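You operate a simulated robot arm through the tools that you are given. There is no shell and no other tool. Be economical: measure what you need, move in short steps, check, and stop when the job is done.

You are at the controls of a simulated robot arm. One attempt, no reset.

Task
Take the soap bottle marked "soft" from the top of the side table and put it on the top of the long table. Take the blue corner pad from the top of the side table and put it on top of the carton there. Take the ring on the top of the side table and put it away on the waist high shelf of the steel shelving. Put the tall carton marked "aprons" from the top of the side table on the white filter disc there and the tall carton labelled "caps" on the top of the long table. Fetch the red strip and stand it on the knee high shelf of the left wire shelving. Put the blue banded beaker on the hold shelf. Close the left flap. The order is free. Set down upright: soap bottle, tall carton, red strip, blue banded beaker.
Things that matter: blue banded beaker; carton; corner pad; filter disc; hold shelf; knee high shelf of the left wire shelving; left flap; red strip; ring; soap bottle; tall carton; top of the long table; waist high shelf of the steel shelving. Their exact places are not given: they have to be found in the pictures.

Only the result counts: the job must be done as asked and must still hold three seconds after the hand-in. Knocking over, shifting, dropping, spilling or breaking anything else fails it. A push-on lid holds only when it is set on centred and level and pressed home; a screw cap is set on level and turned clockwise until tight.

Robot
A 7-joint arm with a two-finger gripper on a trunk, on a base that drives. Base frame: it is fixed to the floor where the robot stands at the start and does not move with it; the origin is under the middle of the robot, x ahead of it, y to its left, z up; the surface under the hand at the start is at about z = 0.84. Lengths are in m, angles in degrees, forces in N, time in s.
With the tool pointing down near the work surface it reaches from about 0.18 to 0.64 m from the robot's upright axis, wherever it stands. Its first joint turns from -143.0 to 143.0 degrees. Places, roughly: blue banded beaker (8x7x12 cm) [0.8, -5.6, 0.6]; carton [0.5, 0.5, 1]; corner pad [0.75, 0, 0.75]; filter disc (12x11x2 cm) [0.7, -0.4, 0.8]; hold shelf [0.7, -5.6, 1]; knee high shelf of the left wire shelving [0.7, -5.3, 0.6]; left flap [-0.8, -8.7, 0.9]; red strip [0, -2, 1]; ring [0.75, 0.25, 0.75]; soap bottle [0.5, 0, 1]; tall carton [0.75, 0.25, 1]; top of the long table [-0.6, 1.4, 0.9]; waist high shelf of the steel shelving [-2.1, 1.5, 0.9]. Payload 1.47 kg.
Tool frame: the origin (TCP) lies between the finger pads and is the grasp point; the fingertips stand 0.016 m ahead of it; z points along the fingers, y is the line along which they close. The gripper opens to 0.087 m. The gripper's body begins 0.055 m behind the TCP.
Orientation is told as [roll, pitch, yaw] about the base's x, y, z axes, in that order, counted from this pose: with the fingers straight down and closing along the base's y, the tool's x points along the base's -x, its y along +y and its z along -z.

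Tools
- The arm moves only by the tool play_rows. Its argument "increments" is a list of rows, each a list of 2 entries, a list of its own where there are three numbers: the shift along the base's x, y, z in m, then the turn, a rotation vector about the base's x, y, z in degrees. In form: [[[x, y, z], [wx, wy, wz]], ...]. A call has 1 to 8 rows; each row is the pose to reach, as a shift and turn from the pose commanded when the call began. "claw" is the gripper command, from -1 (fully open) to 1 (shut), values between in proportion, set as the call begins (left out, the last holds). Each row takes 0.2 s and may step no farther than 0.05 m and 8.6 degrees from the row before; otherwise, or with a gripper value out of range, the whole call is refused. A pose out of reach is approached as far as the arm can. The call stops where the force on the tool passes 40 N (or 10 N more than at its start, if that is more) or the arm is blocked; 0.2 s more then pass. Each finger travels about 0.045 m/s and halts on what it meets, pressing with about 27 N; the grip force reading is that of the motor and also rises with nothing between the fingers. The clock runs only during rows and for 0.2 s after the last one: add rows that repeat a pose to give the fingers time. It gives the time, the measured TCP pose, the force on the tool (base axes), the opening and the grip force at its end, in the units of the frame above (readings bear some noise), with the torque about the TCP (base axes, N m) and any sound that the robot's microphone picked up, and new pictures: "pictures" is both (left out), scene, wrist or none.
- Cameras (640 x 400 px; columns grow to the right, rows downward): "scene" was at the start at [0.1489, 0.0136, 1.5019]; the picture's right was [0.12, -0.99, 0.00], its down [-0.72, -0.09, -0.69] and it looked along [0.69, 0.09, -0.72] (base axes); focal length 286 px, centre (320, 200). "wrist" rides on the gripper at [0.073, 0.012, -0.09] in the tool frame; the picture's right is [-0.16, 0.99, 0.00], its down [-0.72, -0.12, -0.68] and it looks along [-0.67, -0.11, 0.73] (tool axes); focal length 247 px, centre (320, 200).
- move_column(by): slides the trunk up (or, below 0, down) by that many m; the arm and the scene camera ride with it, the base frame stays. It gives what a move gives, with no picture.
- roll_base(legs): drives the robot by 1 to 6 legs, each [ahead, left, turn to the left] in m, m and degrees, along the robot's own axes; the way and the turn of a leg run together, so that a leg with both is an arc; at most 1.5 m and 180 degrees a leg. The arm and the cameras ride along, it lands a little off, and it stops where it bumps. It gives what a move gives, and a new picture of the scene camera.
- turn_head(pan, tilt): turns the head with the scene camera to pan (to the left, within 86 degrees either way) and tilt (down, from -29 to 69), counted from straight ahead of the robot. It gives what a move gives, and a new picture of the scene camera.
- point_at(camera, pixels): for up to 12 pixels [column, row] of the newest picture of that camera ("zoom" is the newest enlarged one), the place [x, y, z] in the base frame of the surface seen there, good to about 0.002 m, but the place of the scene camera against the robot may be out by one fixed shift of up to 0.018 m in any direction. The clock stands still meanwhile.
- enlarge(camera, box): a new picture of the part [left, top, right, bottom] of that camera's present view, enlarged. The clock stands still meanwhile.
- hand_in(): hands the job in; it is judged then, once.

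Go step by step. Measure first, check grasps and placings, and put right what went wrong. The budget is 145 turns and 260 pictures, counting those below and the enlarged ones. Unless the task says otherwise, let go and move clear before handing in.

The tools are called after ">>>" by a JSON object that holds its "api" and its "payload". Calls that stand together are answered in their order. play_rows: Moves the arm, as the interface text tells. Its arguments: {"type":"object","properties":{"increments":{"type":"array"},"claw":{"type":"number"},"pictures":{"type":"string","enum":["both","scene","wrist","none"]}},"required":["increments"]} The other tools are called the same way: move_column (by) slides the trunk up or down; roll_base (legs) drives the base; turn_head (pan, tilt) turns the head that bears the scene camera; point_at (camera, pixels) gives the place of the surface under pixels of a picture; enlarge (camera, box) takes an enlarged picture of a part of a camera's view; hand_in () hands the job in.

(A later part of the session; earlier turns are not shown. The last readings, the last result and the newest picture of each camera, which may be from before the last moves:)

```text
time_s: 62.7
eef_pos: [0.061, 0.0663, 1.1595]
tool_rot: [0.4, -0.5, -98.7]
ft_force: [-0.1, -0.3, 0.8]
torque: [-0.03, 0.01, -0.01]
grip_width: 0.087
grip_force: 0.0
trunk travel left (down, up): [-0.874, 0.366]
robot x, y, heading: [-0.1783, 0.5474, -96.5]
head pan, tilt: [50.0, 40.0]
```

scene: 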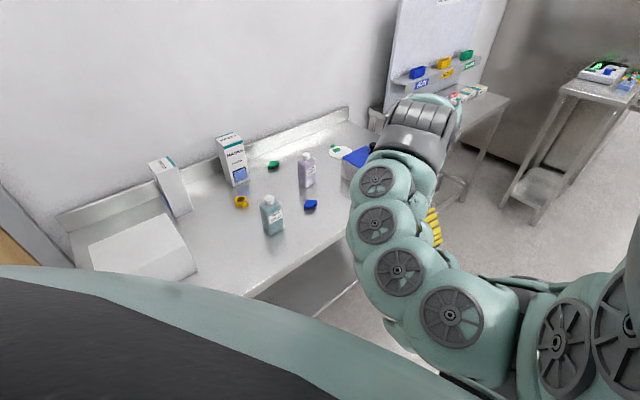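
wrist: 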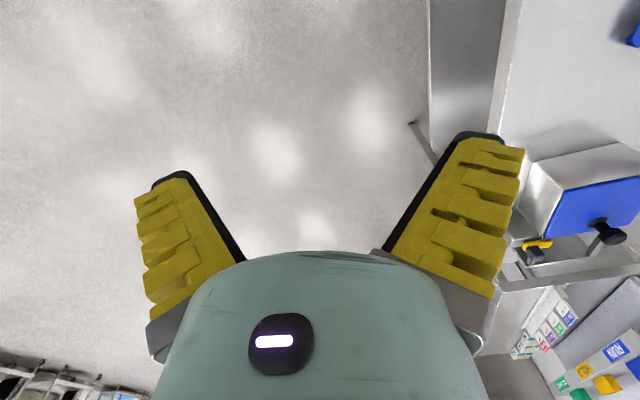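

The carton isn't on the side table or on this floor area. I'll turn right 90° to view the floor toward -x.

>>> {"api": "roll_base", "payload": {"legs": [[0, 0.1, -90]]}}

>>> {"api": "play_rows", "payload": {"increments": [[[0, 0, 0], [0, 0, 0]]], "pictures": "wrist"}}

>>> {"api": "roll_base", "payload": {"legs": [[-0.3, 0, 0], [0, 0, -60]]}}

>>> {"api": "play_rows", "payload": {"increments": [[[0, 0, 0], [0, 0, 0]]], "pictures": "wrist"}}

```text
time_s: 66.9
eef_pos: [-0.607, 0.2393, 1.158]
tool_rot: [0.4, -0.4, 171.1]
ft_force: [0.2, 0.4, 0.3]
torque: [-0.02, 0.01, 0.0]
grip_width: 0.0871
grip_force: 0.1
trunk travel left (down, up): [-0.874, 0.366]
robot x, y, heading: [-0.1213, 0.4739, 173.3]
head pan, tilt: [50.0, 40.0]
```

scene: 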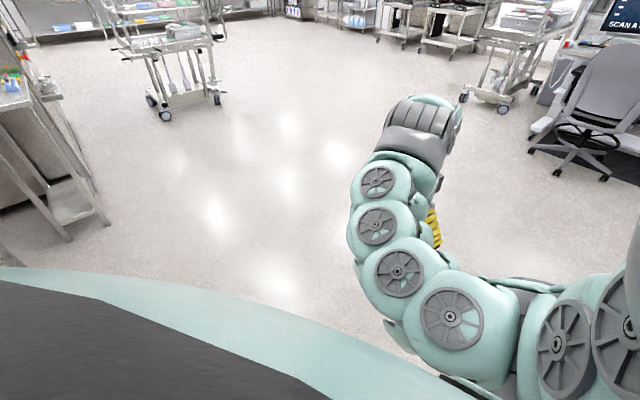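

```text
time_s: 67.3
eef_pos: [-0.6071, 0.2393, 1.1578]
tool_rot: [0.4, -0.3, 171.1]
ft_force: [-0.7, -0.6, -0.7]
torque: [-0.04, 0.04, 0.04]
grip_width: 0.0869
grip_force: 0.1
trunk travel left (down, up): [-0.874, 0.366]
robot x, y, heading: [-0.1227, 0.4778, 173.2]
head pan, tilt: [50.0, 40.0]
```

wrist: 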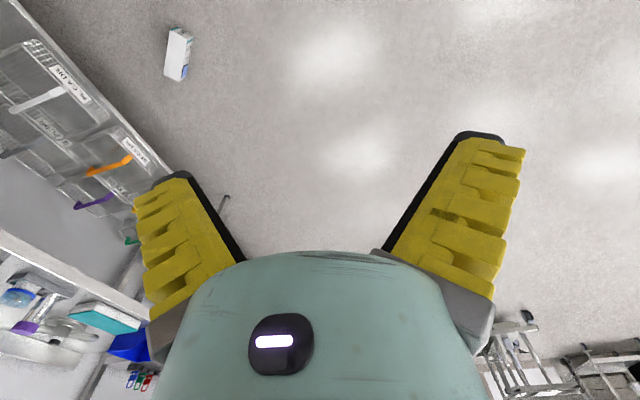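

```text
time_s: 72.0
eef_pos: [-0.2727, 0.7426, 1.1589]
tool_rot: [0.4, -0.4, 111.0]
ft_force: [-0.8, -0.3, 0.0]
torque: [-0.02, 0.01, 0.0]
grip_width: 0.0871
grip_force: 0.1
trunk travel left (down, up): [-0.874, 0.366]
robot x, y, heading: [0.178, 0.4417, 113.4]
head pan, tilt: [50.0, 40.0]
```

scene: 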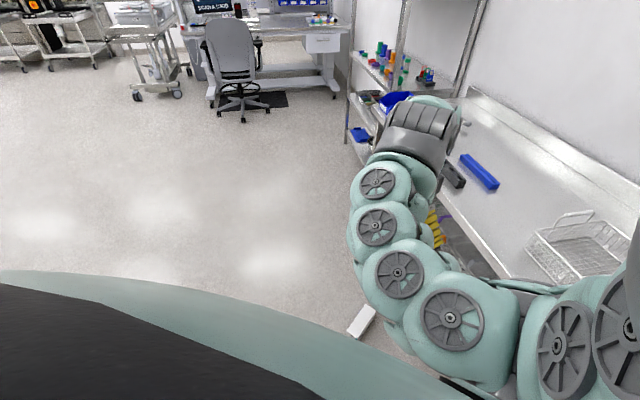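

```text
time_s: 72.4
eef_pos: [-0.2733, 0.7429, 1.1585]
tool_rot: [0.4, -0.4, 111.2]
ft_force: [-0.2, -0.1, -0.1]
torque: [-0.01, -0.02, -0.01]
grip_width: 0.0873
grip_force: 0.1
trunk travel left (down, up): [-0.874, 0.366]
robot x, y, heading: [0.177, 0.4449, 113.3]
head pan, tilt: [50.0, 40.0]
```

wrist: 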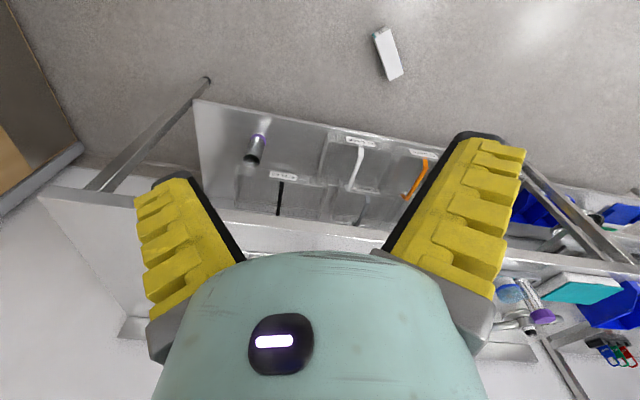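

The carton is lying on the floor at (388,55). I'll measure it.

>>> {"api": "enlarge", "payload": {"camera": "wrist", "box": [348, 15, 428, 95]}}

```text
5.00 times, centred on (388, 55) of wrist
```

zoom: 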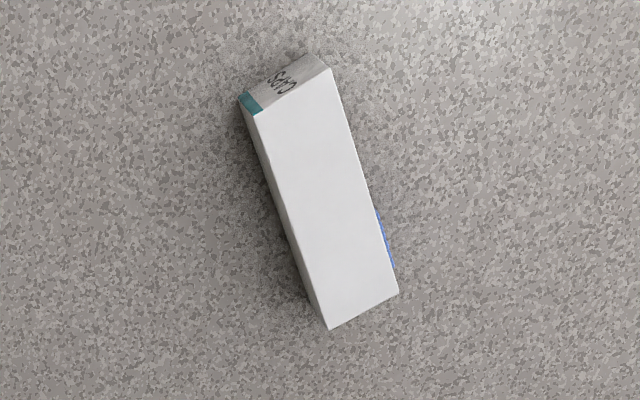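

>>> {"api": "point_at", "payload": {"camera": "zoom", "pixels": [[264, 116], [328, 72], [330, 325], [396, 292], [300, 220], [355, 180], [285, 85], [240, 98], [390, 245], [250, 110], [302, 60], [330, 200]]}}

>>> {"api": "point_at", "payload": {"camera": "wrist", "pixels": [[360, 30], [420, 80], [350, 160], [300, 130], [200, 100], [400, 145]]}}

```text
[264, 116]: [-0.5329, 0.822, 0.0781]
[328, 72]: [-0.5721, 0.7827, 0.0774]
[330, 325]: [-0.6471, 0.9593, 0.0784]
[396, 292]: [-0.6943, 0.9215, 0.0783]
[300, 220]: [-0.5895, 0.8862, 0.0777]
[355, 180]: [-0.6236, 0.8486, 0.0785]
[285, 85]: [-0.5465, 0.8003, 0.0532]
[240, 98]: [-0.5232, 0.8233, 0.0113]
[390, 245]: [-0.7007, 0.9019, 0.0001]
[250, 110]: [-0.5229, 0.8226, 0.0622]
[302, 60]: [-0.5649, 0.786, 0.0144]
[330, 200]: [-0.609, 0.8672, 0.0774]
```

```text
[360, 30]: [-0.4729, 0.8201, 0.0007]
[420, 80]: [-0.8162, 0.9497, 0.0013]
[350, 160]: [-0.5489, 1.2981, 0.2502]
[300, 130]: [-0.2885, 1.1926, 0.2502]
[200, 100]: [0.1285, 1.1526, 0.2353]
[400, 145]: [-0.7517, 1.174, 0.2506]
```

The carton lies at about (-0.61,0.87) with its top end pointing toward (+x,-y), on a 6 cm wide side. I'll approach from the west so I can grip it and later tilt it upright.

>>> {"api": "roll_base", "payload": {"legs": [[-0.035, 0.535, 0], [0, 0, -113.3], [-0.8, 0, 0], [0, 0.45, 0]]}}

>>> {"api": "play_rows", "payload": {"increments": [[[0, -0.04, 0], [0, 0, -8]], [[0.01, -0.08, 0], [0, 0, -16]], [[0.02, -0.1, 0], [0, 0, -24]], [[0.02, -0.1, 0], [0, 0, -32]], [[0.02, -0.1, 0], [0, 0, -40]], [[0.02, -0.1, 0], [0, 0, -47.5]], [[0.02, -0.1, 0], [0, 0, -47.5]]], "claw": -1, "pictures": "wrist"}}

```text
time_s: 86.6
eef_pos: [-0.6518, 0.9426, 1.1587]
tool_rot: [0.4, -0.3, -2.7]
ft_force: [-0.8, -0.4, 0.6]
torque: [0.03, 0.02, 0.02]
grip_width: 0.0869
grip_force: 0.1
trunk travel left (down, up): [-0.874, 0.366]
robot x, y, heading: [-1.1068, 0.6548, -0.5]
head pan, tilt: [50.0, 40.0]
```

scene: 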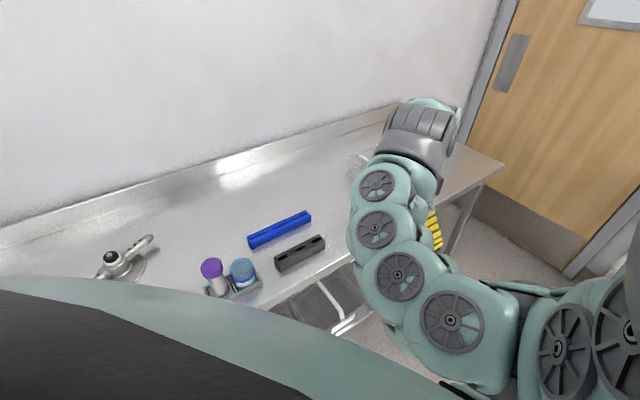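

```text
time_s: 88.2
eef_pos: [-0.63, 0.8422, 1.1584]
tool_rot: [0.4, -0.4, -50.3]
ft_force: [-1.1, 0.1, 0.1]
torque: [0.0, -0.03, 0.02]
grip_width: 0.087
grip_force: 0.0
trunk travel left (down, up): [-0.874, 0.366]
robot x, y, heading: [-1.1073, 0.6504, -0.3]
head pan, tilt: [50.0, 40.0]
```

wrist: 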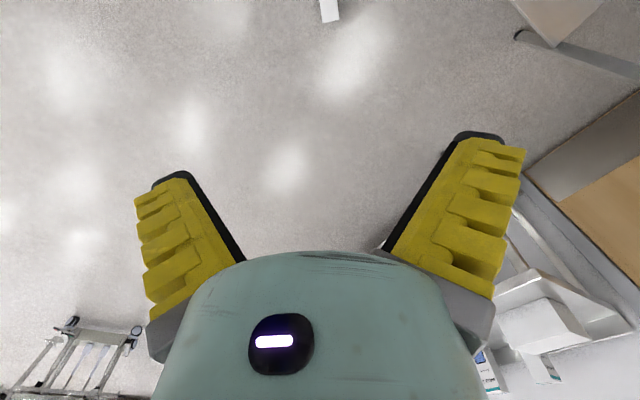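

The carton end is visible at (330,10). I'll lower the trunk and centre over it.

>>> {"api": "move_column", "payload": {"by": -0.8}}

>>> {"api": "play_rows", "payload": {"increments": [[[0.025, 0.022, 0], [0, 0, 0]], [[0.025, 0.022, 0], [0, 0, 0]]], "pictures": "wrist"}}

```text
refused: -0.8 is not a number from -0.4 to 0.4
```

```text
time_s: 88.8
eef_pos: [-0.6048, 0.8638, 1.1586]
tool_rot: [0.5, -0.5, -50.3]
ft_force: [0.3, 0.6, 0.5]
torque: [0.03, -0.01, -0.01]
grip_width: 0.0871
grip_force: 0.1
trunk travel left (down, up): [-0.874, 0.366]
robot x, y, heading: [-1.1081, 0.6531, -0.3]
head pan, tilt: [50.0, 40.0]
```

wrist: 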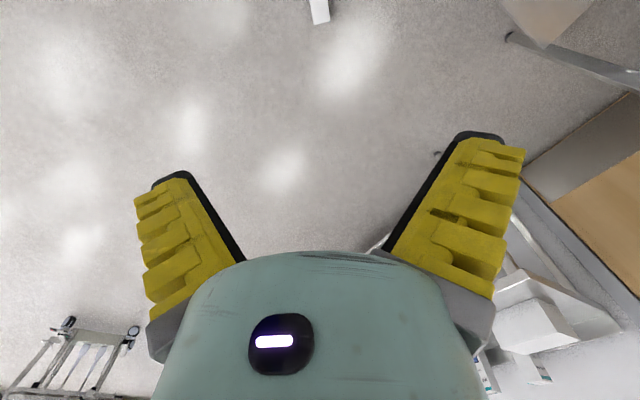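

The trunk is limited to 0.4 m per call, so I'll lower it in two calls.

>>> {"api": "move_column", "payload": {"by": -0.4}}

>>> {"api": "move_column", "payload": {"by": -0.4}}

>>> {"api": "play_rows", "payload": {"increments": [[[0, 0, 0], [0, 0, 0]]], "pictures": "wrist"}}

```text
time_s: 92.6
eef_pos: [-0.6068, 0.8627, 0.7569]
tool_rot: [0.5, -0.5, -50.2]
ft_force: [0.3, -0.6, 0.9]
torque: [-0.06, -0.01, -0.01]
grip_width: 0.087
grip_force: 0.0
trunk travel left (down, up): [-0.474, 0.766]
robot x, y, heading: [-1.1097, 0.65, -0.4]
head pan, tilt: [50.0, 40.0]
```

```text
time_s: 96.4
eef_pos: [-0.6054, 0.864, 0.3578]
tool_rot: [0.5, -0.5, -50.2]
ft_force: [-0.2, 0.2, 0.4]
torque: [0.04, 0.0, -0.03]
grip_width: 0.0867
grip_force: 0.1
trunk travel left (down, up): [-0.074, 1.166]
robot x, y, heading: [-1.103, 0.6557, -0.4]
head pan, tilt: [50.0, 40.0]
```

```text
time_s: 96.8
eef_pos: [-0.6073, 0.8631, 0.3576]
tool_rot: [0.5, -0.5, -50.2]
ft_force: [-0.2, 0.2, 0.2]
torque: [0.03, -0.05, 0.0]
grip_width: 0.0868
grip_force: 0.0
trunk travel left (down, up): [-0.074, 1.166]
robot x, y, heading: [-1.1071, 0.6521, -0.1]
head pan, tilt: [50.0, 40.0]
```

wrist: 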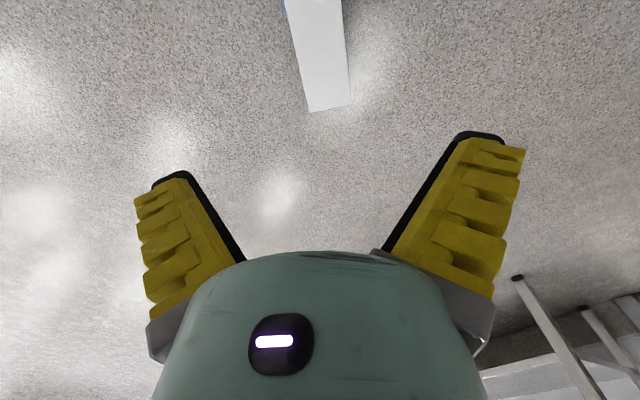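

>>> {"api": "point_at", "payload": {"camera": "wrist", "pixels": [[310, 109], [348, 103], [293, 30], [341, 30], [317, 60], [288, 8], [342, 8]]}}

```text
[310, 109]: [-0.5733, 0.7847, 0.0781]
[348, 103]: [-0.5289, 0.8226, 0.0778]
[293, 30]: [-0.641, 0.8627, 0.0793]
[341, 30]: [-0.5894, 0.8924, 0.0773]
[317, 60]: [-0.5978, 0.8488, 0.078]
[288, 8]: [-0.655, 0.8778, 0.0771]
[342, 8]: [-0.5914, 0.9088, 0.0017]
```

The carton axis is confirmed and the TCP is 3.5 mm off its midline. I'll correct that and descend with the arm to z 0.047.

>>> {"api": "play_rows", "payload": {"increments": [[[0.0026, 0.0023, -0.045], [0, 0, 1]], [[0.0026, 0.0023, -0.09], [0, 0, 1]], [[0.0026, 0.0023, -0.135], [0, 0, 1]], [[0.0026, 0.0023, -0.18], [0, 0, 1]], [[0.0026, 0.0023, -0.22], [0, 0, 1]], [[0.0026, 0.0023, -0.22], [0, 0, 1]]], "pictures": "wrist"}}

```text
time_s: 98.2
eef_pos: [-0.6032, 0.8682, 0.1357]
tool_rot: [0.6, -0.4, -49.4]
ft_force: [-0.3, 0.9, 0.2]
torque: [0.02, -0.02, 0.02]
grip_width: 0.0872
grip_force: 0.1
trunk travel left (down, up): [-0.074, 1.166]
robot x, y, heading: [-1.1084, 0.654, -0.1]
head pan, tilt: [50.0, 40.0]
```

wrist: 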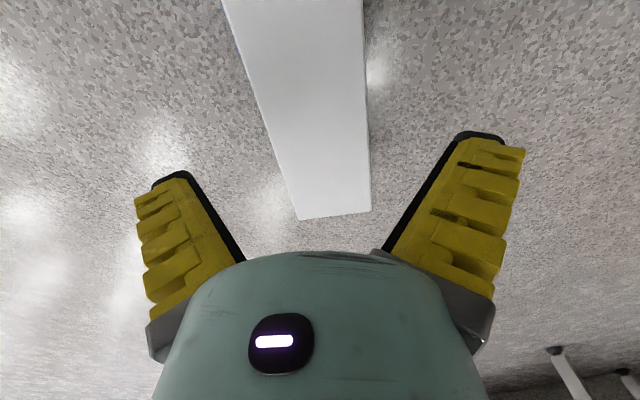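

>>> {"api": "play_rows", "payload": {"increments": [[[-0.002, -0.002, -0.045], [0, 0, 0]], [[-0.002, -0.002, -0.089], [0, 0, 0]], [[-0.002, -0.002, -0.089], [0, 0, 0]]], "pictures": "none"}}

>>> {"api": "play_rows", "payload": {"increments": [[[0, 0, 0], [0, 0, 0]], [[0, 0, 0], [0, 0, 0]], [[0, 0, 0], [0, 0, 0]], [[0, 0, 0], [0, 0, 0]]], "claw": 1, "pictures": "wrist"}}

```text
time_s: 99.0
eef_pos: [-0.6123, 0.8612, 0.0728]
tool_rot: [0.3, -0.4, -49.3]
ft_force: [0.4, -0.3, 0.2]
torque: [0.01, -0.04, -0.01]
grip_width: 0.0872
grip_force: 0.1
out of reach, approached as far as the arm can: row 2, 3
trunk travel left (down, up): [-0.074, 1.166]
robot x, y, heading: [-1.1057, 0.6511, -0.1]
head pan, tilt: [50.0, 40.0]
```

```text
time_s: 100.0
eef_pos: [-0.6077, 0.8638, 0.0733]
tool_rot: [0.5, -0.4, -49.2]
ft_force: [0.5, -0.4, -0.6]
torque: [-0.02, -0.09, 0.03]
grip_width: 0.0651
grip_force: 26.9
trunk travel left (down, up): [-0.074, 1.166]
robot x, y, heading: [-1.1052, 0.6544, -0.3]
head pan, tilt: [50.0, 40.0]
```

wrist: 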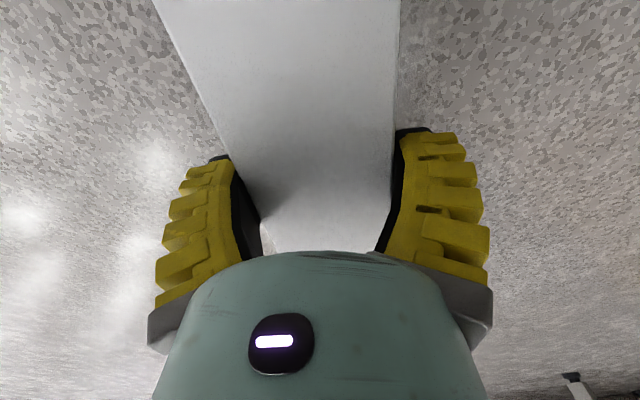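

The arm reached its limit and gripped shallowly at z 0.073. I'll open, lower the trunk by 0.028 and grip deeper.

>>> {"api": "play_rows", "payload": {"increments": [[[0, 0, 0], [0, 0, 0]], [[0, 0, 0], [0, 0, 0]], [[0, 0, 0], [0, 0, 0]]], "claw": -1, "pictures": "none"}}

>>> {"api": "move_column", "payload": {"by": -0.028}}

>>> {"api": "play_rows", "payload": {"increments": [[[0, 0, 0], [0, 0, 0]], [[0, 0, 0], [0, 0, 0]], [[0, 0, 0], [0, 0, 0]], [[0, 0, 0], [0, 0, 0]]], "claw": 1, "pictures": "none"}}

>>> {"api": "move_column", "payload": {"by": 0.4}}

>>> {"api": "play_rows", "payload": {"increments": [[[0, 0, 0], [0, 0, 0]]], "pictures": "wrist"}}

```text
time_s: 100.8
eef_pos: [-0.6078, 0.8645, 0.0735]
tool_rot: [0.5, -0.4, -49.2]
ft_force: [0.4, -0.2, -0.3]
torque: [0.02, 0.01, -0.04]
grip_width: 0.0869
grip_force: 0.1
trunk travel left (down, up): [-0.074, 1.166]
robot x, y, heading: [-1.1082, 0.6533, -0.5]
head pan, tilt: [50.0, 40.0]
```

```text
time_s: 101.5
eef_pos: [-0.6067, 0.8635, 0.0449]
tool_rot: [0.4, -0.5, -49.1]
ft_force: [-3.0, -2.1, 10.2]
torque: [0.18, -0.26, 0.04]
grip_width: 0.0893
grip_force: 0.4
trunk travel left (down, up): [-0.046, 1.194]
robot x, y, heading: [-1.1058, 0.6521, -0.3]
head pan, tilt: [50.0, 40.0]
```

```text
time_s: 102.5
eef_pos: [-0.6068, 0.8645, 0.0456]
tool_rot: [0.5, -0.4, -49.3]
ft_force: [-0.4, -0.3, -3.1]
torque: [0.01, -0.04, 0.0]
grip_width: 0.0781
grip_force: 26.8
trunk travel left (down, up): [-0.046, 1.194]
robot x, y, heading: [-1.1098, 0.6517, -0.4]
head pan, tilt: [50.0, 40.0]
```

```text
time_s: 106.4
eef_pos: [-0.6071, 0.8634, 0.4447]
tool_rot: [0.5, -0.4, -49.2]
ft_force: [-0.2, 0.2, -2.0]
torque: [-0.03, 0.0, 0.03]
grip_width: 0.0779
grip_force: 27.2
trunk travel left (down, up): [-0.446, 0.794]
robot x, y, heading: [-1.107, 0.6507, -0.5]
head pan, tilt: [50.0, 40.0]
```

```text
time_s: 106.8
eef_pos: [-0.6066, 0.865, 0.4445]
tool_rot: [0.5, -0.4, -49.2]
ft_force: [-0.2, -0.7, -1.8]
torque: [-0.02, -0.03, 0.0]
grip_width: 0.0776
grip_force: 27.0
trunk travel left (down, up): [-0.446, 0.794]
robot x, y, heading: [-1.1068, 0.6553, -0.6]
head pan, tilt: [50.0, 40.0]
```

wrist: 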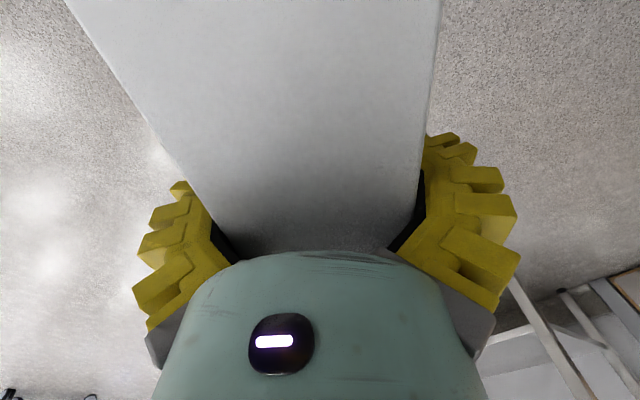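

The fingers bulge when the box sits deeper than about 3 cm, as in the grip that slipped. I'll set it down and regrip with the TCP about 2 cm below the top face.

>>> {"api": "move_column", "payload": {"by": -0.399}}

>>> {"api": "play_rows", "payload": {"increments": [[[0, 0, 0], [0, 0, 0]], [[0, 0, 0], [0, 0, 0]], [[0, 0, 0], [0, 0, 0]]], "claw": -1, "pictures": "none"}}

>>> {"api": "move_column", "payload": {"by": 0.013}}

>>> {"api": "play_rows", "payload": {"increments": [[[0, 0, 0], [0, 0, 0]], [[0, 0, 0], [0, 0, 0]], [[0, 0, 0], [0, 0, 0]], [[0, 0, 0], [0, 0, 0]], [[0, 0, 0], [0, 0, 0]]], "claw": 1, "pictures": "wrist"}}

```text
time_s: 110.6
eef_pos: [-0.6073, 0.8635, 0.0464]
tool_rot: [0.5, -0.4, -49.2]
ft_force: [0.3, 0.0, -1.7]
torque: [0.02, -0.02, -0.02]
grip_width: 0.0779
grip_force: 27.2
trunk travel left (down, up): [-0.047, 1.193]
robot x, y, heading: [-1.1087, 0.65, -0.1]
head pan, tilt: [50.0, 40.0]
```

```text
time_s: 111.4
eef_pos: [-0.6064, 0.8649, 0.0463]
tool_rot: [0.5, -0.4, -49.2]
ft_force: [-1.5, -0.8, 3.3]
torque: [-0.03, 0.05, 0.02]
grip_width: 0.0883
grip_force: 0.3
trunk travel left (down, up): [-0.047, 1.193]
robot x, y, heading: [-1.1072, 0.6539, -0.1]
head pan, tilt: [50.0, 40.0]
```

```text
time_s: 112.0
eef_pos: [-0.6067, 0.864, 0.0598]
tool_rot: [0.6, -0.5, -49.2]
ft_force: [0.4, 0.4, -0.1]
torque: [0.03, -0.03, 0.04]
grip_width: 0.0869
grip_force: 0.0
trunk travel left (down, up): [-0.06, 1.18]
robot x, y, heading: [-1.1077, 0.6526, -0.3]
head pan, tilt: [50.0, 40.0]
```

```text
time_s: 113.2
eef_pos: [-0.6074, 0.8631, 0.0588]
tool_rot: [0.5, -0.4, -49.2]
ft_force: [-0.5, 0.5, 0.3]
torque: [-0.02, -0.04, 0.0]
grip_width: 0.0719
grip_force: 27.2
trunk travel left (down, up): [-0.06, 1.18]
robot x, y, heading: [-1.1036, 0.655, -0.1]
head pan, tilt: [50.0, 40.0]
```

wrist: 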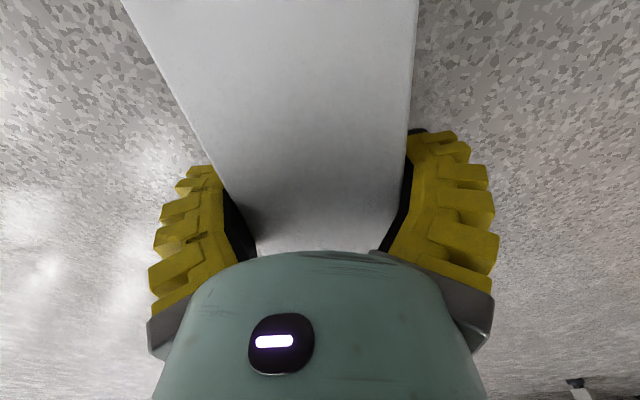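

The grip width grows with depth, so the fingers narrow toward the palm and would squeeze the box out. I'll regrip shallower, at about z 0.070.

>>> {"api": "play_rows", "payload": {"increments": [[[0, 0, 0], [0, 0, 0]], [[0, 0, 0], [0, 0, 0]], [[0, 0, 0], [0, 0, 0]]], "claw": -1, "pictures": "none"}}

>>> {"api": "move_column", "payload": {"by": 0.011}}

>>> {"api": "play_rows", "payload": {"increments": [[[0, 0, 0], [0, 0, 0]], [[0, 0, 0], [0, 0, 0]], [[0, 0, 0], [0, 0, 0]], [[0, 0, 0], [0, 0, 0]], [[0, 0, 0], [0, 0, 0]]], "claw": 1, "pictures": "none"}}

>>> {"api": "move_column", "payload": {"by": 0.4}}

>>> {"api": "play_rows", "payload": {"increments": [[[0, 0, 0], [0, 0, 0]]], "pictures": "wrist"}}

```text
time_s: 114.0
eef_pos: [-0.6075, 0.8646, 0.0601]
tool_rot: [0.5, -0.3, -49.2]
ft_force: [0.5, 0.3, -0.7]
torque: [0.03, 0.02, -0.02]
grip_width: 0.0871
grip_force: 0.1
trunk travel left (down, up): [-0.06, 1.18]
robot x, y, heading: [-1.1079, 0.6545, -0.3]
head pan, tilt: [50.0, 40.0]
```

```text
time_s: 114.6
eef_pos: [-0.6062, 0.8631, 0.0697]
tool_rot: [0.4, -0.4, -49.3]
ft_force: [-0.4, 0.0, -0.1]
torque: [-0.01, -0.03, 0.01]
grip_width: 0.0871
grip_force: 0.1
trunk travel left (down, up): [-0.071, 1.169]
robot x, y, heading: [-1.1099, 0.65, -0.4]
head pan, tilt: [50.0, 40.0]
```

```text
time_s: 115.8
eef_pos: [-0.6064, 0.8647, 0.0699]
tool_rot: [0.5, -0.5, -49.2]
ft_force: [-0.5, 0.3, 0.0]
torque: [0.0, -0.02, 0.0]
grip_width: 0.0664
grip_force: 27.2
trunk travel left (down, up): [-0.071, 1.169]
robot x, y, heading: [-1.1038, 0.6541, -0.1]
head pan, tilt: [50.0, 40.0]
```

```text
time_s: 119.6
eef_pos: [-0.6075, 0.8628, 0.4698]
tool_rot: [0.4, -0.5, -49.2]
ft_force: [0.8, 0.6, -2.4]
torque: [-0.04, -0.02, -0.01]
grip_width: 0.0665
grip_force: 27.0
trunk travel left (down, up): [-0.471, 0.769]
robot x, y, heading: [-1.1053, 0.6547, 0.1]
head pan, tilt: [50.0, 40.0]
```

```text
time_s: 120.0
eef_pos: [-0.6055, 0.8648, 0.4704]
tool_rot: [0.5, -0.4, -49.2]
ft_force: [0.0, 0.0, -2.1]
torque: [-0.02, -0.02, 0.0]
grip_width: 0.0663
grip_force: 26.8
trunk travel left (down, up): [-0.471, 0.769]
robot x, y, heading: [-1.1089, 0.6522, -0.3]
head pan, tilt: [50.0, 40.0]
```

wrist: 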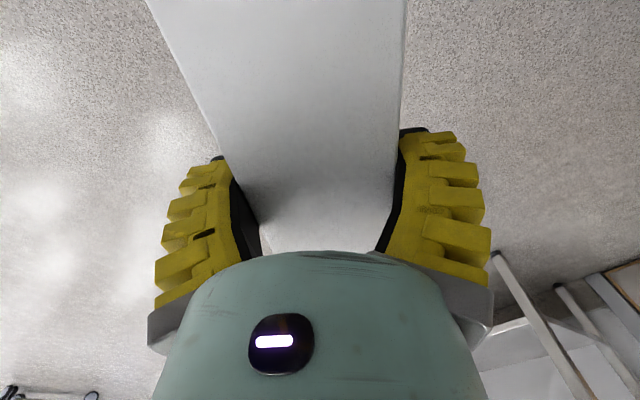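

Held at width 0.066 with little torque. I'll back away from the table, raise the trunk, and turn the yaw back to zero.

>>> {"api": "roll_base", "payload": {"legs": [[0, -0.35, 0]]}}

>>> {"api": "move_column", "payload": {"by": 0.4}}

>>> {"api": "play_rows", "payload": {"increments": [[[0, -0.02, 0], [0, 0, 8.2]], [[0, -0.04, 0], [0, 0, 16.4]], [[0, -0.06, 0], [0, 0, 24.6]], [[0, -0.08, 0], [0, 0, 32.8]], [[0, -0.1, 0], [0, 0, 41]], [[0, -0.1, 0], [0, 0, 49.2]], [[0, -0.1, 0], [0, 0, 49.2]]], "pictures": "none"}}

>>> {"api": "play_rows", "payload": {"increments": [[[0, 0, 0.01], [0, -8, 0]], [[0, 0, 0.02], [0, -16, 0]], [[0, 0, 0.03], [0, -24, 0]], [[0, 0, 0.04], [0, -32, 0]], [[0, 0, 0.05], [0, -40, 0]], [[0, 0, 0.06], [0, -48, 0]], [[0, 0, 0.06], [0, -48, 0]]], "pictures": "both"}}

```text
time_s: 122.3
eef_pos: [-0.6085, 0.5126, 0.4702]
tool_rot: [0.5, -0.3, -49.1]
ft_force: [0.6, -0.9, -2.1]
torque: [0.03, 0.0, -0.03]
grip_width: 0.0665
grip_force: 27.0
trunk travel left (down, up): [-0.471, 0.769]
robot x, y, heading: [-1.1108, 0.3016, -0.2]
head pan, tilt: [50.0, 40.0]
```

scene: 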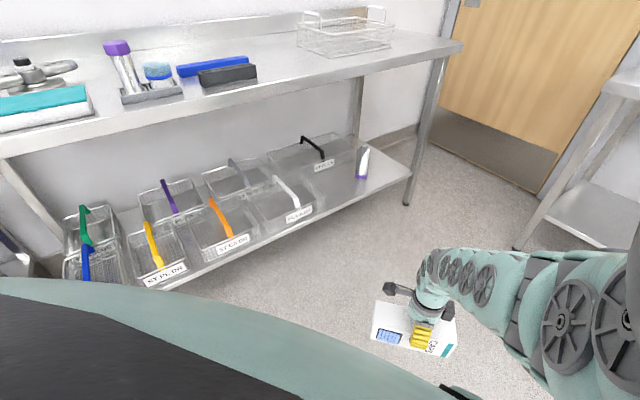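

```text
time_s: 126.1
eef_pos: [-0.6076, 0.5152, 0.8698]
tool_rot: [0.5, -0.4, -49.0]
ft_force: [0.7, -1.3, -2.1]
torque: [-0.04, -0.01, 0.01]
grip_width: 0.0663
grip_force: 27.0
trunk travel left (down, up): [-0.871, 0.369]
robot x, y, heading: [-1.1074, 0.3043, -0.1]
head pan, tilt: [50.0, 40.0]
```

```text
time_s: 127.7
eef_pos: [-0.6101, 0.414, 0.8697]
tool_rot: [0.5, -0.3, 0.4]
ft_force: [0.5, -0.1, -2.4]
torque: [0.0, -0.01, 0.05]
grip_width: 0.0664
grip_force: 26.5
trunk travel left (down, up): [-0.871, 0.369]
robot x, y, heading: [-1.1094, 0.3009, 0.2]
head pan, tilt: [50.0, 40.0]
```

```text
time_s: 129.3
eef_pos: [-0.604, 0.4217, 0.9128]
tool_rot: [0.9, -46.7, 0.7]
ft_force: [-0.6, 0.5, -2.7]
torque: [-0.04, 0.02, 0.0]
grip_width: 0.0664
grip_force: 26.9
out of reach, approached as far as the arm can: row 3, 4, 5, 6, 7
trunk travel left (down, up): [-0.871, 0.369]
robot x, y, heading: [-1.1065, 0.2997, -0.3]
head pan, tilt: [50.0, 40.0]
```

scene: 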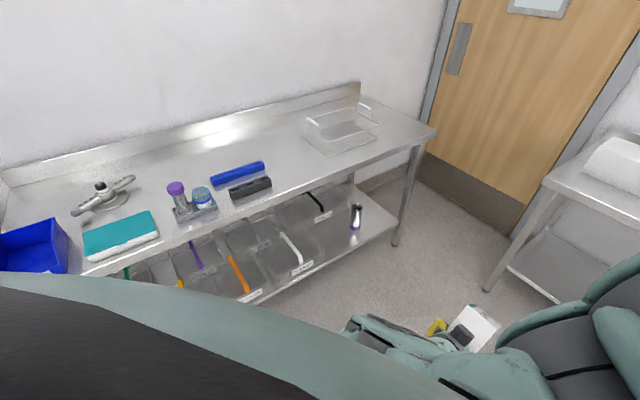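
wrist: 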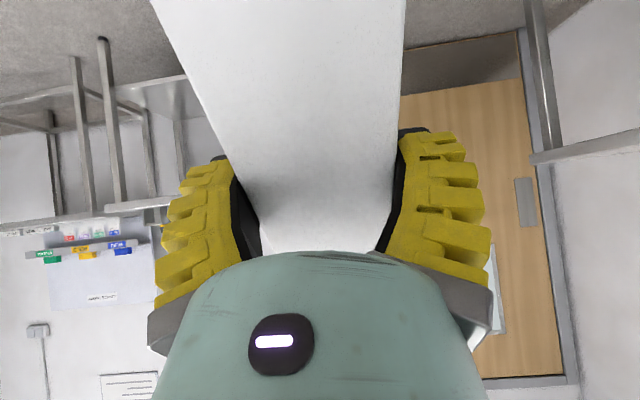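

Still gripped at pitch -47. I'll continue to -90, moving the TCP forward to give the wrist room.

>>> {"api": "play_rows", "payload": {"increments": [[[0.03, 0, 0], [0, -7.5, 0]], [[0.06, 0, 0], [0, -15, 0]], [[0.09, 0, 0], [0, -22.5, 0]], [[0.11, 0, 0], [0, -30, 0]], [[0.13, 0, 0], [0, -37, 0]], [[0.13, 0, 0], [0, -43.4, 0]], [[0.13, 0, 0], [0, -43.4, 0]]], "pictures": "both"}}

```text
time_s: 130.9
eef_pos: [-0.505, 0.4071, 1.0039]
tool_rot: [-14.6, -88.3, 14.0]
ft_force: [0.6, -1.2, -2.7]
torque: [0.02, 0.08, 0.03]
grip_width: 0.0658
grip_force: 27.1
out of reach, approached as far as the arm can: row 3, 4, 5, 6, 7
trunk travel left (down, up): [-0.871, 0.369]
robot x, y, heading: [-1.1102, 0.3005, -0.2]
head pan, tilt: [50.0, 40.0]
```

scene: 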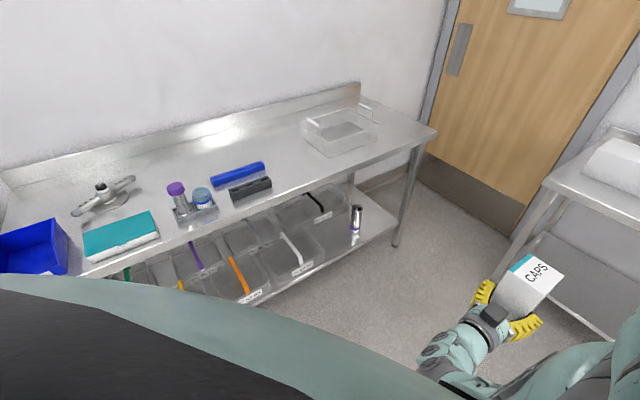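
wrist: 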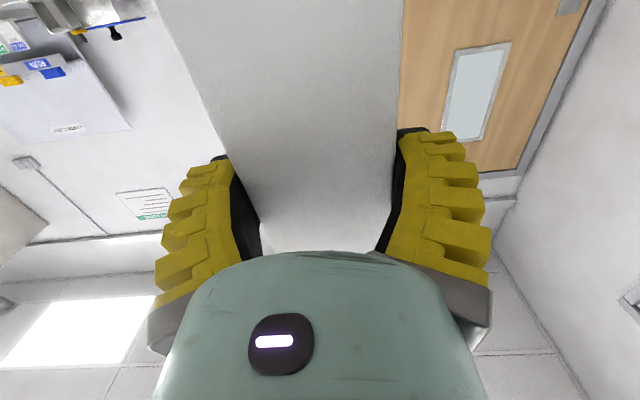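

The carton is upright in the gripper, with the CAPS top up in the scene view. I'll raise it and drive to the long table.

>>> {"api": "move_column", "payload": {"by": 0.12}}

>>> {"api": "roll_base", "payload": {"legs": [[0.717, 0, 0], [0, 0, 90], [0.3, 0, 0]]}}

>>> {"api": "play_rows", "payload": {"increments": [[[0, 0, 0], [0, 0, 0]]], "pictures": "none"}}

```text
time_s: 132.4
eef_pos: [-0.5052, 0.4076, 1.1233]
tool_rot: [-12.5, -88.3, 11.7]
ft_force: [0.0, 0.2, -2.5]
torque: [-0.02, 0.07, 0.0]
grip_width: 0.0664
grip_force: 26.7
trunk travel left (down, up): [-0.991, 0.249]
robot x, y, heading: [-1.1094, 0.2998, -0.1]
head pan, tilt: [50.0, 40.0]
```

```text
time_s: 141.9
eef_pos: [-0.5012, 1.208, 1.1228]
tool_rot: [-12.5, -88.3, 102.7]
ft_force: [-0.5, 0.4, -3.2]
torque: [-0.1, 0.0, 0.0]
grip_width: 0.0658
grip_force: 27.5
trunk travel left (down, up): [-0.991, 0.249]
robot x, y, heading: [-0.3827, 0.6048, 91.0]
head pan, tilt: [50.0, 40.0]
```

scene: 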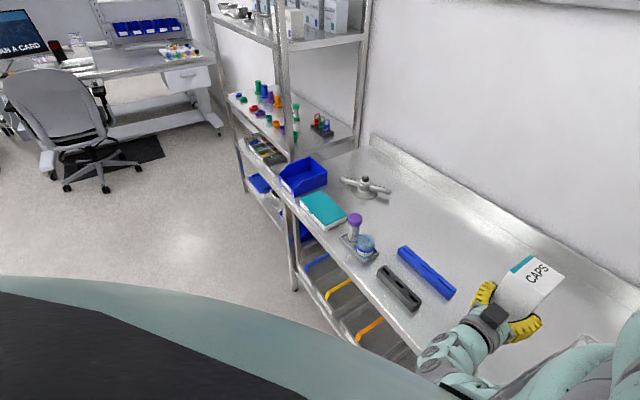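

```text
time_s: 142.3
eef_pos: [-0.5021, 1.2084, 1.1229]
tool_rot: [-12.1, -88.2, 102.5]
ft_force: [1.1, 0.6, -2.1]
torque: [-0.12, 0.01, 0.02]
grip_width: 0.066
grip_force: 27.0
trunk travel left (down, up): [-0.991, 0.249]
robot x, y, heading: [-0.3877, 0.606, 90.9]
head pan, tilt: [50.0, 40.0]
```

The carton is over the free spot. I'll level it by 1.7° and lower it gently until contact.

>>> {"api": "play_rows", "payload": {"increments": [[[0, 0, 0], [1.7, 0, 0]], [[0, 0, 0], [1.7, 0, 0]]], "pictures": "none"}}

>>> {"api": "move_column", "payload": {"by": -0.1}}

>>> {"api": "enlarge", "payload": {"camera": "scene", "box": [370, 200, 640, 400]}}

```text
time_s: 142.9
eef_pos: [-0.5013, 1.2082, 1.1235]
tool_rot: [-95.2, -89.6, -174.5]
ft_force: [0.8, 0.4, -2.7]
torque: [-0.08, -0.01, 0.0]
grip_width: 0.0662
grip_force: 26.9
trunk travel left (down, up): [-0.991, 0.249]
robot x, y, heading: [-0.3893, 0.6083, 90.7]
head pan, tilt: [50.0, 40.0]
```

```text
time_s: 144.2
eef_pos: [-0.5013, 1.2083, 1.0248]
tool_rot: [-96.2, -89.6, -173.6]
ft_force: [-0.3, 0.2, -2.5]
torque: [-0.12, -0.03, 0.0]
grip_width: 0.0663
grip_force: 27.2
trunk travel left (down, up): [-0.891, 0.349]
robot x, y, heading: [-0.3861, 0.6092, 90.9]
head pan, tilt: [50.0, 40.0]
```

```text
2.00 times, centred on (505, 300) of scene
```

zoom: 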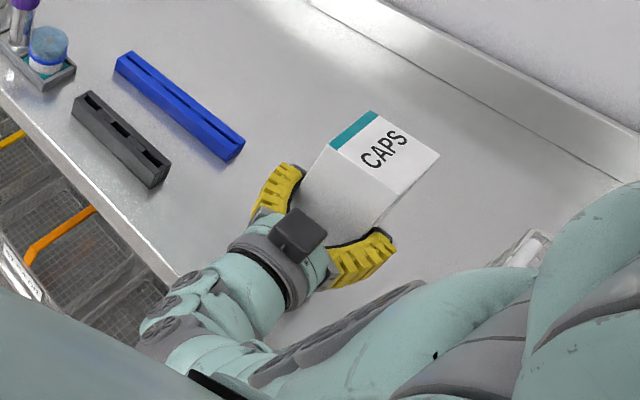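

>>> {"api": "point_at", "payload": {"camera": "zoom", "pixels": [[385, 150], [400, 130], [340, 148], [250, 180], [470, 160], [430, 250], [165, 185], [240, 155]]}}

>>> {"api": "move_column", "payload": {"by": -0.015}}

```text
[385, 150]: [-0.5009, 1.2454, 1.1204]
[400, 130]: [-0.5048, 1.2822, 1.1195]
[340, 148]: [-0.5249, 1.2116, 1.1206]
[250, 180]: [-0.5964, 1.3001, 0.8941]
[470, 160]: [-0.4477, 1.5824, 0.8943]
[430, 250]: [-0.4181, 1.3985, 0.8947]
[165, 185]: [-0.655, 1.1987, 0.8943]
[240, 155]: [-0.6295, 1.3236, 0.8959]
```

```text
time_s: 144.8
eef_pos: [-0.5016, 1.2081, 1.0089]
tool_rot: [-96.1, -89.5, -173.6]
ft_force: [0.6, 0.3, -1.7]
torque: [-0.13, -0.02, 0.01]
grip_width: 0.0659
grip_force: 26.9
trunk travel left (down, up): [-0.876, 0.364]
robot x, y, heading: [-0.3883, 0.6081, 90.5]
head pan, tilt: [50.0, 40.0]
```

The gap to the table was 3.5 cm and is now about 2 cm. Lowering the rest.

>>> {"api": "move_column", "payload": {"by": -0.017}}

>>> {"api": "move_column", "payload": {"by": -0.004}}

```text
time_s: 145.5
eef_pos: [-0.5015, 1.2075, 0.9912]
tool_rot: [-96.4, -89.6, -173.3]
ft_force: [-0.6, 0.5, -2.7]
torque: [-0.11, -0.05, 0.02]
grip_width: 0.0658
grip_force: 26.7
trunk travel left (down, up): [-0.859, 0.381]
robot x, y, heading: [-0.3839, 0.6068, 90.8]
head pan, tilt: [50.0, 40.0]
```

```text
time_s: 146.0
eef_pos: [-0.501, 1.2095, 0.9886]
tool_rot: [-125.3, -89.7, -144.5]
ft_force: [0.7, -2.2, 4.1]
torque: [0.2, 0.12, 0.0]
grip_width: 0.0661
grip_force: 27.0
trunk travel left (down, up): [-0.855, 0.385]
robot x, y, heading: [-0.3862, 0.6077, 90.8]
head pan, tilt: [50.0, 40.0]
```

Contact felt, with Fz going to +4. I'll open and back straight out.

>>> {"api": "play_rows", "payload": {"increments": [[[0, 0, 0], [0, 0, 0]], [[0, 0, 0], [0, 0, 0]], [[0, 0, 0], [0, 0, 0]], [[0, 0, 0], [0, 0, 0]]], "claw": -1, "pictures": "none"}}

>>> {"api": "roll_base", "payload": {"legs": [[-0.3, 0, 0]]}}

```text
time_s: 147.0
eef_pos: [-0.5014, 1.209, 0.9887]
tool_rot: [-96.7, -89.6, -173.2]
ft_force: [0.8, 0.2, 0.4]
torque: [0.01, 0.01, 0.01]
grip_width: 0.087
grip_force: 0.1
trunk travel left (down, up): [-0.855, 0.385]
robot x, y, heading: [-0.3833, 0.6062, 90.7]
head pan, tilt: [50.0, 40.0]
```

```text
time_s: 149.0
eef_pos: [-0.4953, 0.9112, 0.989]
tool_rot: [-96.8, -89.6, -173.1]
ft_force: [0.0, -0.8, -0.6]
torque: [-0.02, 0.02, -0.02]
grip_width: 0.087
grip_force: 0.0
trunk travel left (down, up): [-0.855, 0.385]
robot x, y, heading: [-0.3822, 0.3076, 90.4]
head pan, tilt: [50.0, 40.0]
```

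scene: 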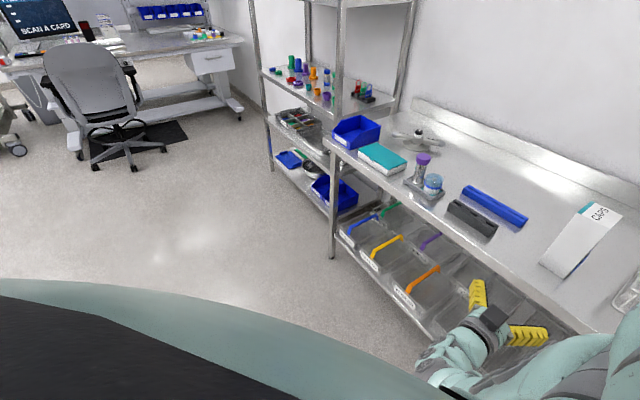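

CAPS stands on the long table. I'll bring the tool back to pointing down before returning to the side table.

>>> {"api": "play_rows", "payload": {"increments": [[[0, -0.02, 0.02], [-8, 0, 0]], [[0, -0.04, 0.04], [-16, 0, 0]], [[0, -0.06, 0.06], [-24, 0, 0]], [[0, -0.08, 0.08], [-32, 0, 0]], [[0, -0.1, 0.1], [-40, 0, 0]], [[0, -0.12, 0.1], [-48, 0, 0]], [[0, -0.13, 0.1], [-56, 0, 0]], [[0, -0.14, 0.1], [-64, 0, 0]]], "pictures": "none"}}

>>> {"api": "play_rows", "payload": {"increments": [[[0, 0, 0], [-8, 0, 0]], [[0, 0, 0], [-16, 0, 0]], [[0, 0, 0], [-24, 0, 0]], [[0, 0, 0], [-26, 0, 0]], [[0, 0, 0], [-26, 0, 0]]], "pictures": "none"}}

```text
time_s: 150.8
eef_pos: [-0.5136, 0.7852, 1.0675]
tool_rot: [-0.3, -26.0, 90.5]
ft_force: [-0.5, 0.3, 0.7]
torque: [0.01, -0.01, 0.02]
grip_width: 0.087
grip_force: 0.1
out of reach, approached as far as the arm can: row 6, 7, 8
trunk travel left (down, up): [-0.855, 0.385]
robot x, y, heading: [-0.3808, 0.3065, 90.6]
head pan, tilt: [50.0, 40.0]
```

```text
time_s: 152.0
eef_pos: [-0.5386, 0.785, 1.0318]
tool_rot: [0.0, -0.2, 90.3]
ft_force: [0.4, 0.1, -0.4]
torque: [-0.02, -0.01, 0.02]
grip_width: 0.0872
grip_force: 0.1
out of reach, approached as far as the arm can: row 2, 3, 4, 5
trunk travel left (down, up): [-0.855, 0.385]
robot x, y, heading: [-0.3873, 0.3066, 90.5]
head pan, tilt: [50.0, 40.0]
```

The tool is pointing down again. I'll raise the trunk and drive so the TCP lands over the blue pad at about (0.48,-0.05).

>>> {"api": "move_column", "payload": {"by": 0.2}}

>>> {"api": "roll_base", "payload": {"legs": [[0, 0, -90.5], [0.33, -0.507, 0]]}}

>>> {"api": "play_rows", "payload": {"increments": [[[0, 0, 0], [0, 0, 0]]], "pictures": "wrist"}}

```text
time_s: 154.2
eef_pos: [-0.5398, 0.7844, 1.232]
tool_rot: [0.1, -0.3, 90.3]
ft_force: [0.7, 0.5, -0.1]
torque: [0.0, 0.02, 0.03]
grip_width: 0.0869
grip_force: 0.0
trunk travel left (down, up): [-1.055, 0.185]
robot x, y, heading: [-0.3838, 0.3044, 90.4]
head pan, tilt: [50.0, 40.0]
```

```text
time_s: 161.5
eef_pos: [0.4145, -0.0536, 1.2323]
tool_rot: [0.0, 0.0, -1.3]
ft_force: [0.8, 0.6, 0.3]
torque: [0.02, -0.01, 0.01]
grip_width: 0.0871
grip_force: 0.0
trunk travel left (down, up): [-1.055, 0.185]
robot x, y, heading: [-0.0654, -0.1963, -1.3]
head pan, tilt: [50.0, 40.0]
```

scene: 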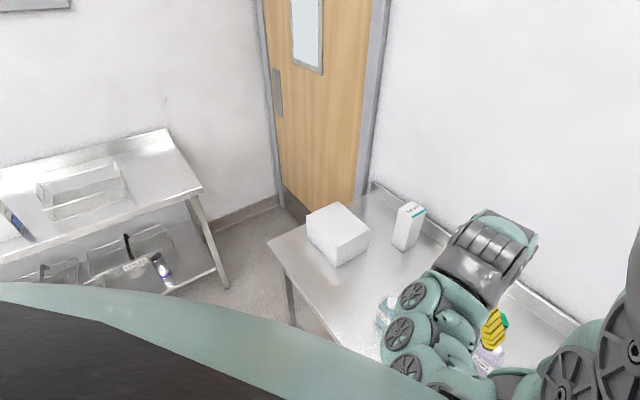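

```text
time_s: 161.9
eef_pos: [0.4142, -0.0548, 1.2318]
tool_rot: [-0.1, -0.2, -1.4]
ft_force: [0.2, 0.4, -0.6]
torque: [-0.02, 0.04, 0.01]
grip_width: 0.0871
grip_force: 0.0
trunk travel left (down, up): [-1.055, 0.185]
robot x, y, heading: [-0.0666, -0.1968, -1.2]
head pan, tilt: [50.0, 40.0]
```

wrist: 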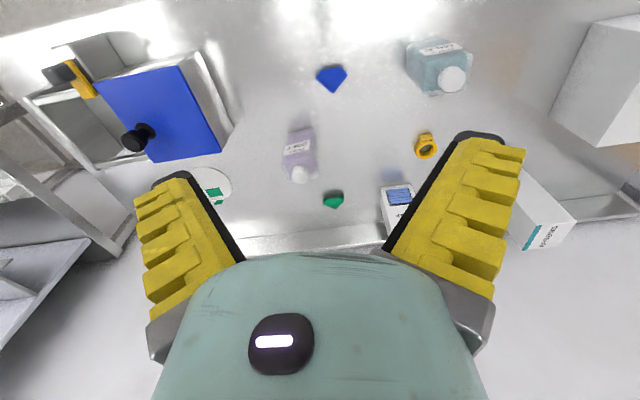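

Good view of the pad at (331,78), SOFT at (300,155) and the ring at (425,145). I'll enlarge these to measure their shapes.

>>> {"api": "enlarge", "payload": {"camera": "wrist", "box": [260, 50, 356, 110]}}

>>> {"api": "point_at", "payload": {"camera": "zoom", "pixels": [[375, 125], [400, 190], [500, 120], [570, 110], [580, 150], [475, 280], [460, 260], [520, 150], [440, 200], [560, 200]]}}

>>> {"api": "point_at", "payload": {"camera": "wrist", "pixels": [[316, 75], [346, 70], [332, 94], [332, 78], [300, 176], [300, 165], [285, 145], [314, 140], [287, 130], [312, 128], [284, 160], [316, 155]]}}

```text
6.67 times, centred on (308, 80) of wrist
```

zoom: 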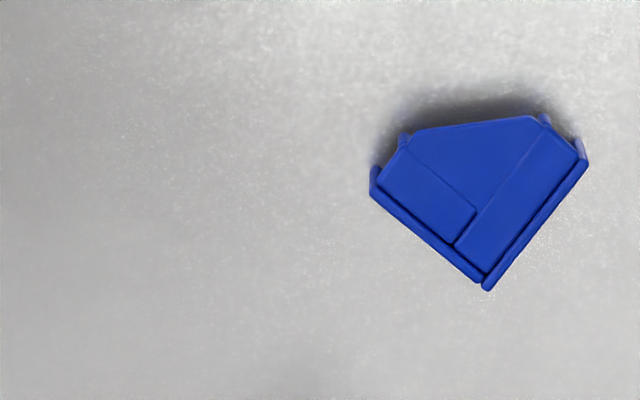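

```text
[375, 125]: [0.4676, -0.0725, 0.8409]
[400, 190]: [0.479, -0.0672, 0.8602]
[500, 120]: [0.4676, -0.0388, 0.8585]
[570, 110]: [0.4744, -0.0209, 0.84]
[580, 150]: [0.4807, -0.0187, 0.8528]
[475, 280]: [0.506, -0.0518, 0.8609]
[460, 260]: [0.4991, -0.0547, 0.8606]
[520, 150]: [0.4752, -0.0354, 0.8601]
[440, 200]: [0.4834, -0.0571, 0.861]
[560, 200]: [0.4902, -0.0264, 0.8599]
```

```text
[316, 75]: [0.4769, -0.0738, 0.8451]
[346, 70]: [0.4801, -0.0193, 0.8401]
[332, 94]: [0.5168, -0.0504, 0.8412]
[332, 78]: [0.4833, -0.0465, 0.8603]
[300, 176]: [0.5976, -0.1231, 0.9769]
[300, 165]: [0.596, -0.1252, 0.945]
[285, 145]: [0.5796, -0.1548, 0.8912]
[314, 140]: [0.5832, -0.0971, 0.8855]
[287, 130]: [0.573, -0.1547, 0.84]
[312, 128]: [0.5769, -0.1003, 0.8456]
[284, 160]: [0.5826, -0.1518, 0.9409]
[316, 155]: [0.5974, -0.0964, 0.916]
```

The pad's parallel faces run at about yaw +39°, with grip centre near (0.488,-0.039). I'll align above it and descend most of the way.

>>> {"api": "play_rows", "payload": {"increments": [[[0.03, 0.01, 0], [0, 0, 8]], [[0.06, 0.016, 0], [0, 0, 16]], [[0.074, 0.016, 0], [0, 0, 24]], [[0.074, 0.016, 0], [0, 0, 32]], [[0.074, 0.016, 0], [0, 0, 40.4]], [[0.074, 0.016, 0], [0, 0, 40.4]]], "pictures": "none"}}

>>> {"api": "move_column", "payload": {"by": -0.2}}

>>> {"api": "play_rows", "payload": {"increments": [[[0, 0, 0], [0, 0, 0]]], "pictures": "wrist"}}

```text
time_s: 163.3
eef_pos: [0.4015, 0.0683, 1.2301]
tool_rot: [-2.0, -0.1, 36.7]
ft_force: [0.1, -0.2, -1.3]
torque: [0.05, 0.01, 0.0]
grip_width: 0.087
grip_force: 0.1
out of reach, approached as far as the arm can: row 1, 2, 3, 4, 5, 6
trunk travel left (down, up): [-1.055, 0.185]
robot x, y, heading: [-0.0645, -0.2008, -1.0]
head pan, tilt: [50.0, 40.0]
```

```text
time_s: 165.4
eef_pos: [0.4009, 0.0667, 1.0296]
tool_rot: [-2.0, -0.2, 36.6]
ft_force: [0.5, -0.1, -0.6]
torque: [0.0, 0.0, -0.01]
grip_width: 0.0869
grip_force: 0.1
trunk travel left (down, up): [-0.855, 0.385]
robot x, y, heading: [-0.0646, -0.196, -1.1]
head pan, tilt: [50.0, 40.0]
```

```text
time_s: 165.8
eef_pos: [0.4011, 0.0673, 1.0304]
tool_rot: [-2.0, -0.1, 36.5]
ft_force: [0.4, 0.4, -0.4]
torque: [0.04, -0.01, -0.02]
grip_width: 0.0868
grip_force: 0.0
trunk travel left (down, up): [-0.855, 0.385]
robot x, y, heading: [-0.0689, -0.1948, -1.1]
head pan, tilt: [50.0, 40.0]
```

wrist: 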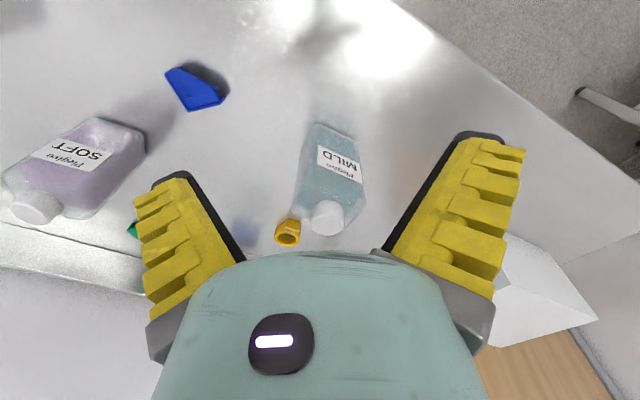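

The arm drifted because it was near its height limit. I'll move to the pad with the hand slightly lower.

>>> {"api": "play_rows", "payload": {"increments": [[[0.02, -0.03, -0.02], [0, 0, 0]], [[0.04, -0.06, -0.03], [0, 0, 0]], [[0.065, -0.085, -0.03], [0, 0, 1]], [[0.087, -0.106, -0.03], [2, 0, 2.5]], [[0.087, -0.106, -0.03], [2, 0, 2.5]]], "pictures": "wrist"}}

```text
time_s: 167.0
eef_pos: [0.4506, 0.088, 0.9529]
tool_rot: [-0.7, -1.3, 38.9]
ft_force: [1.8, 0.3, 1.6]
torque: [-0.06, 0.07, -0.01]
grip_width: 0.0869
grip_force: 0.0
out of reach, approached as far as the arm can: row 1, 2, 3, 4, 5
trunk travel left (down, up): [-0.855, 0.385]
robot x, y, heading: [-0.0668, -0.1992, -1.0]
head pan, tilt: [50.0, 40.0]
```

wrist: 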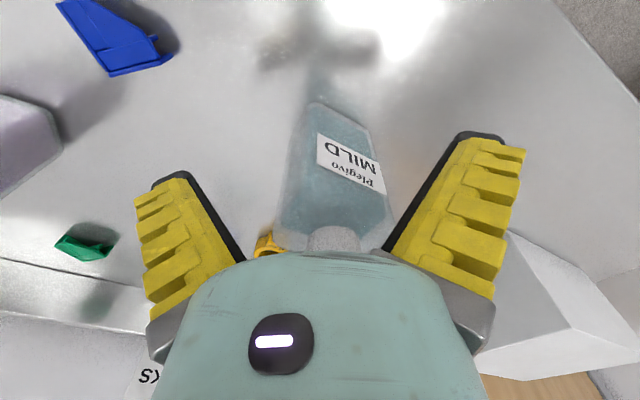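

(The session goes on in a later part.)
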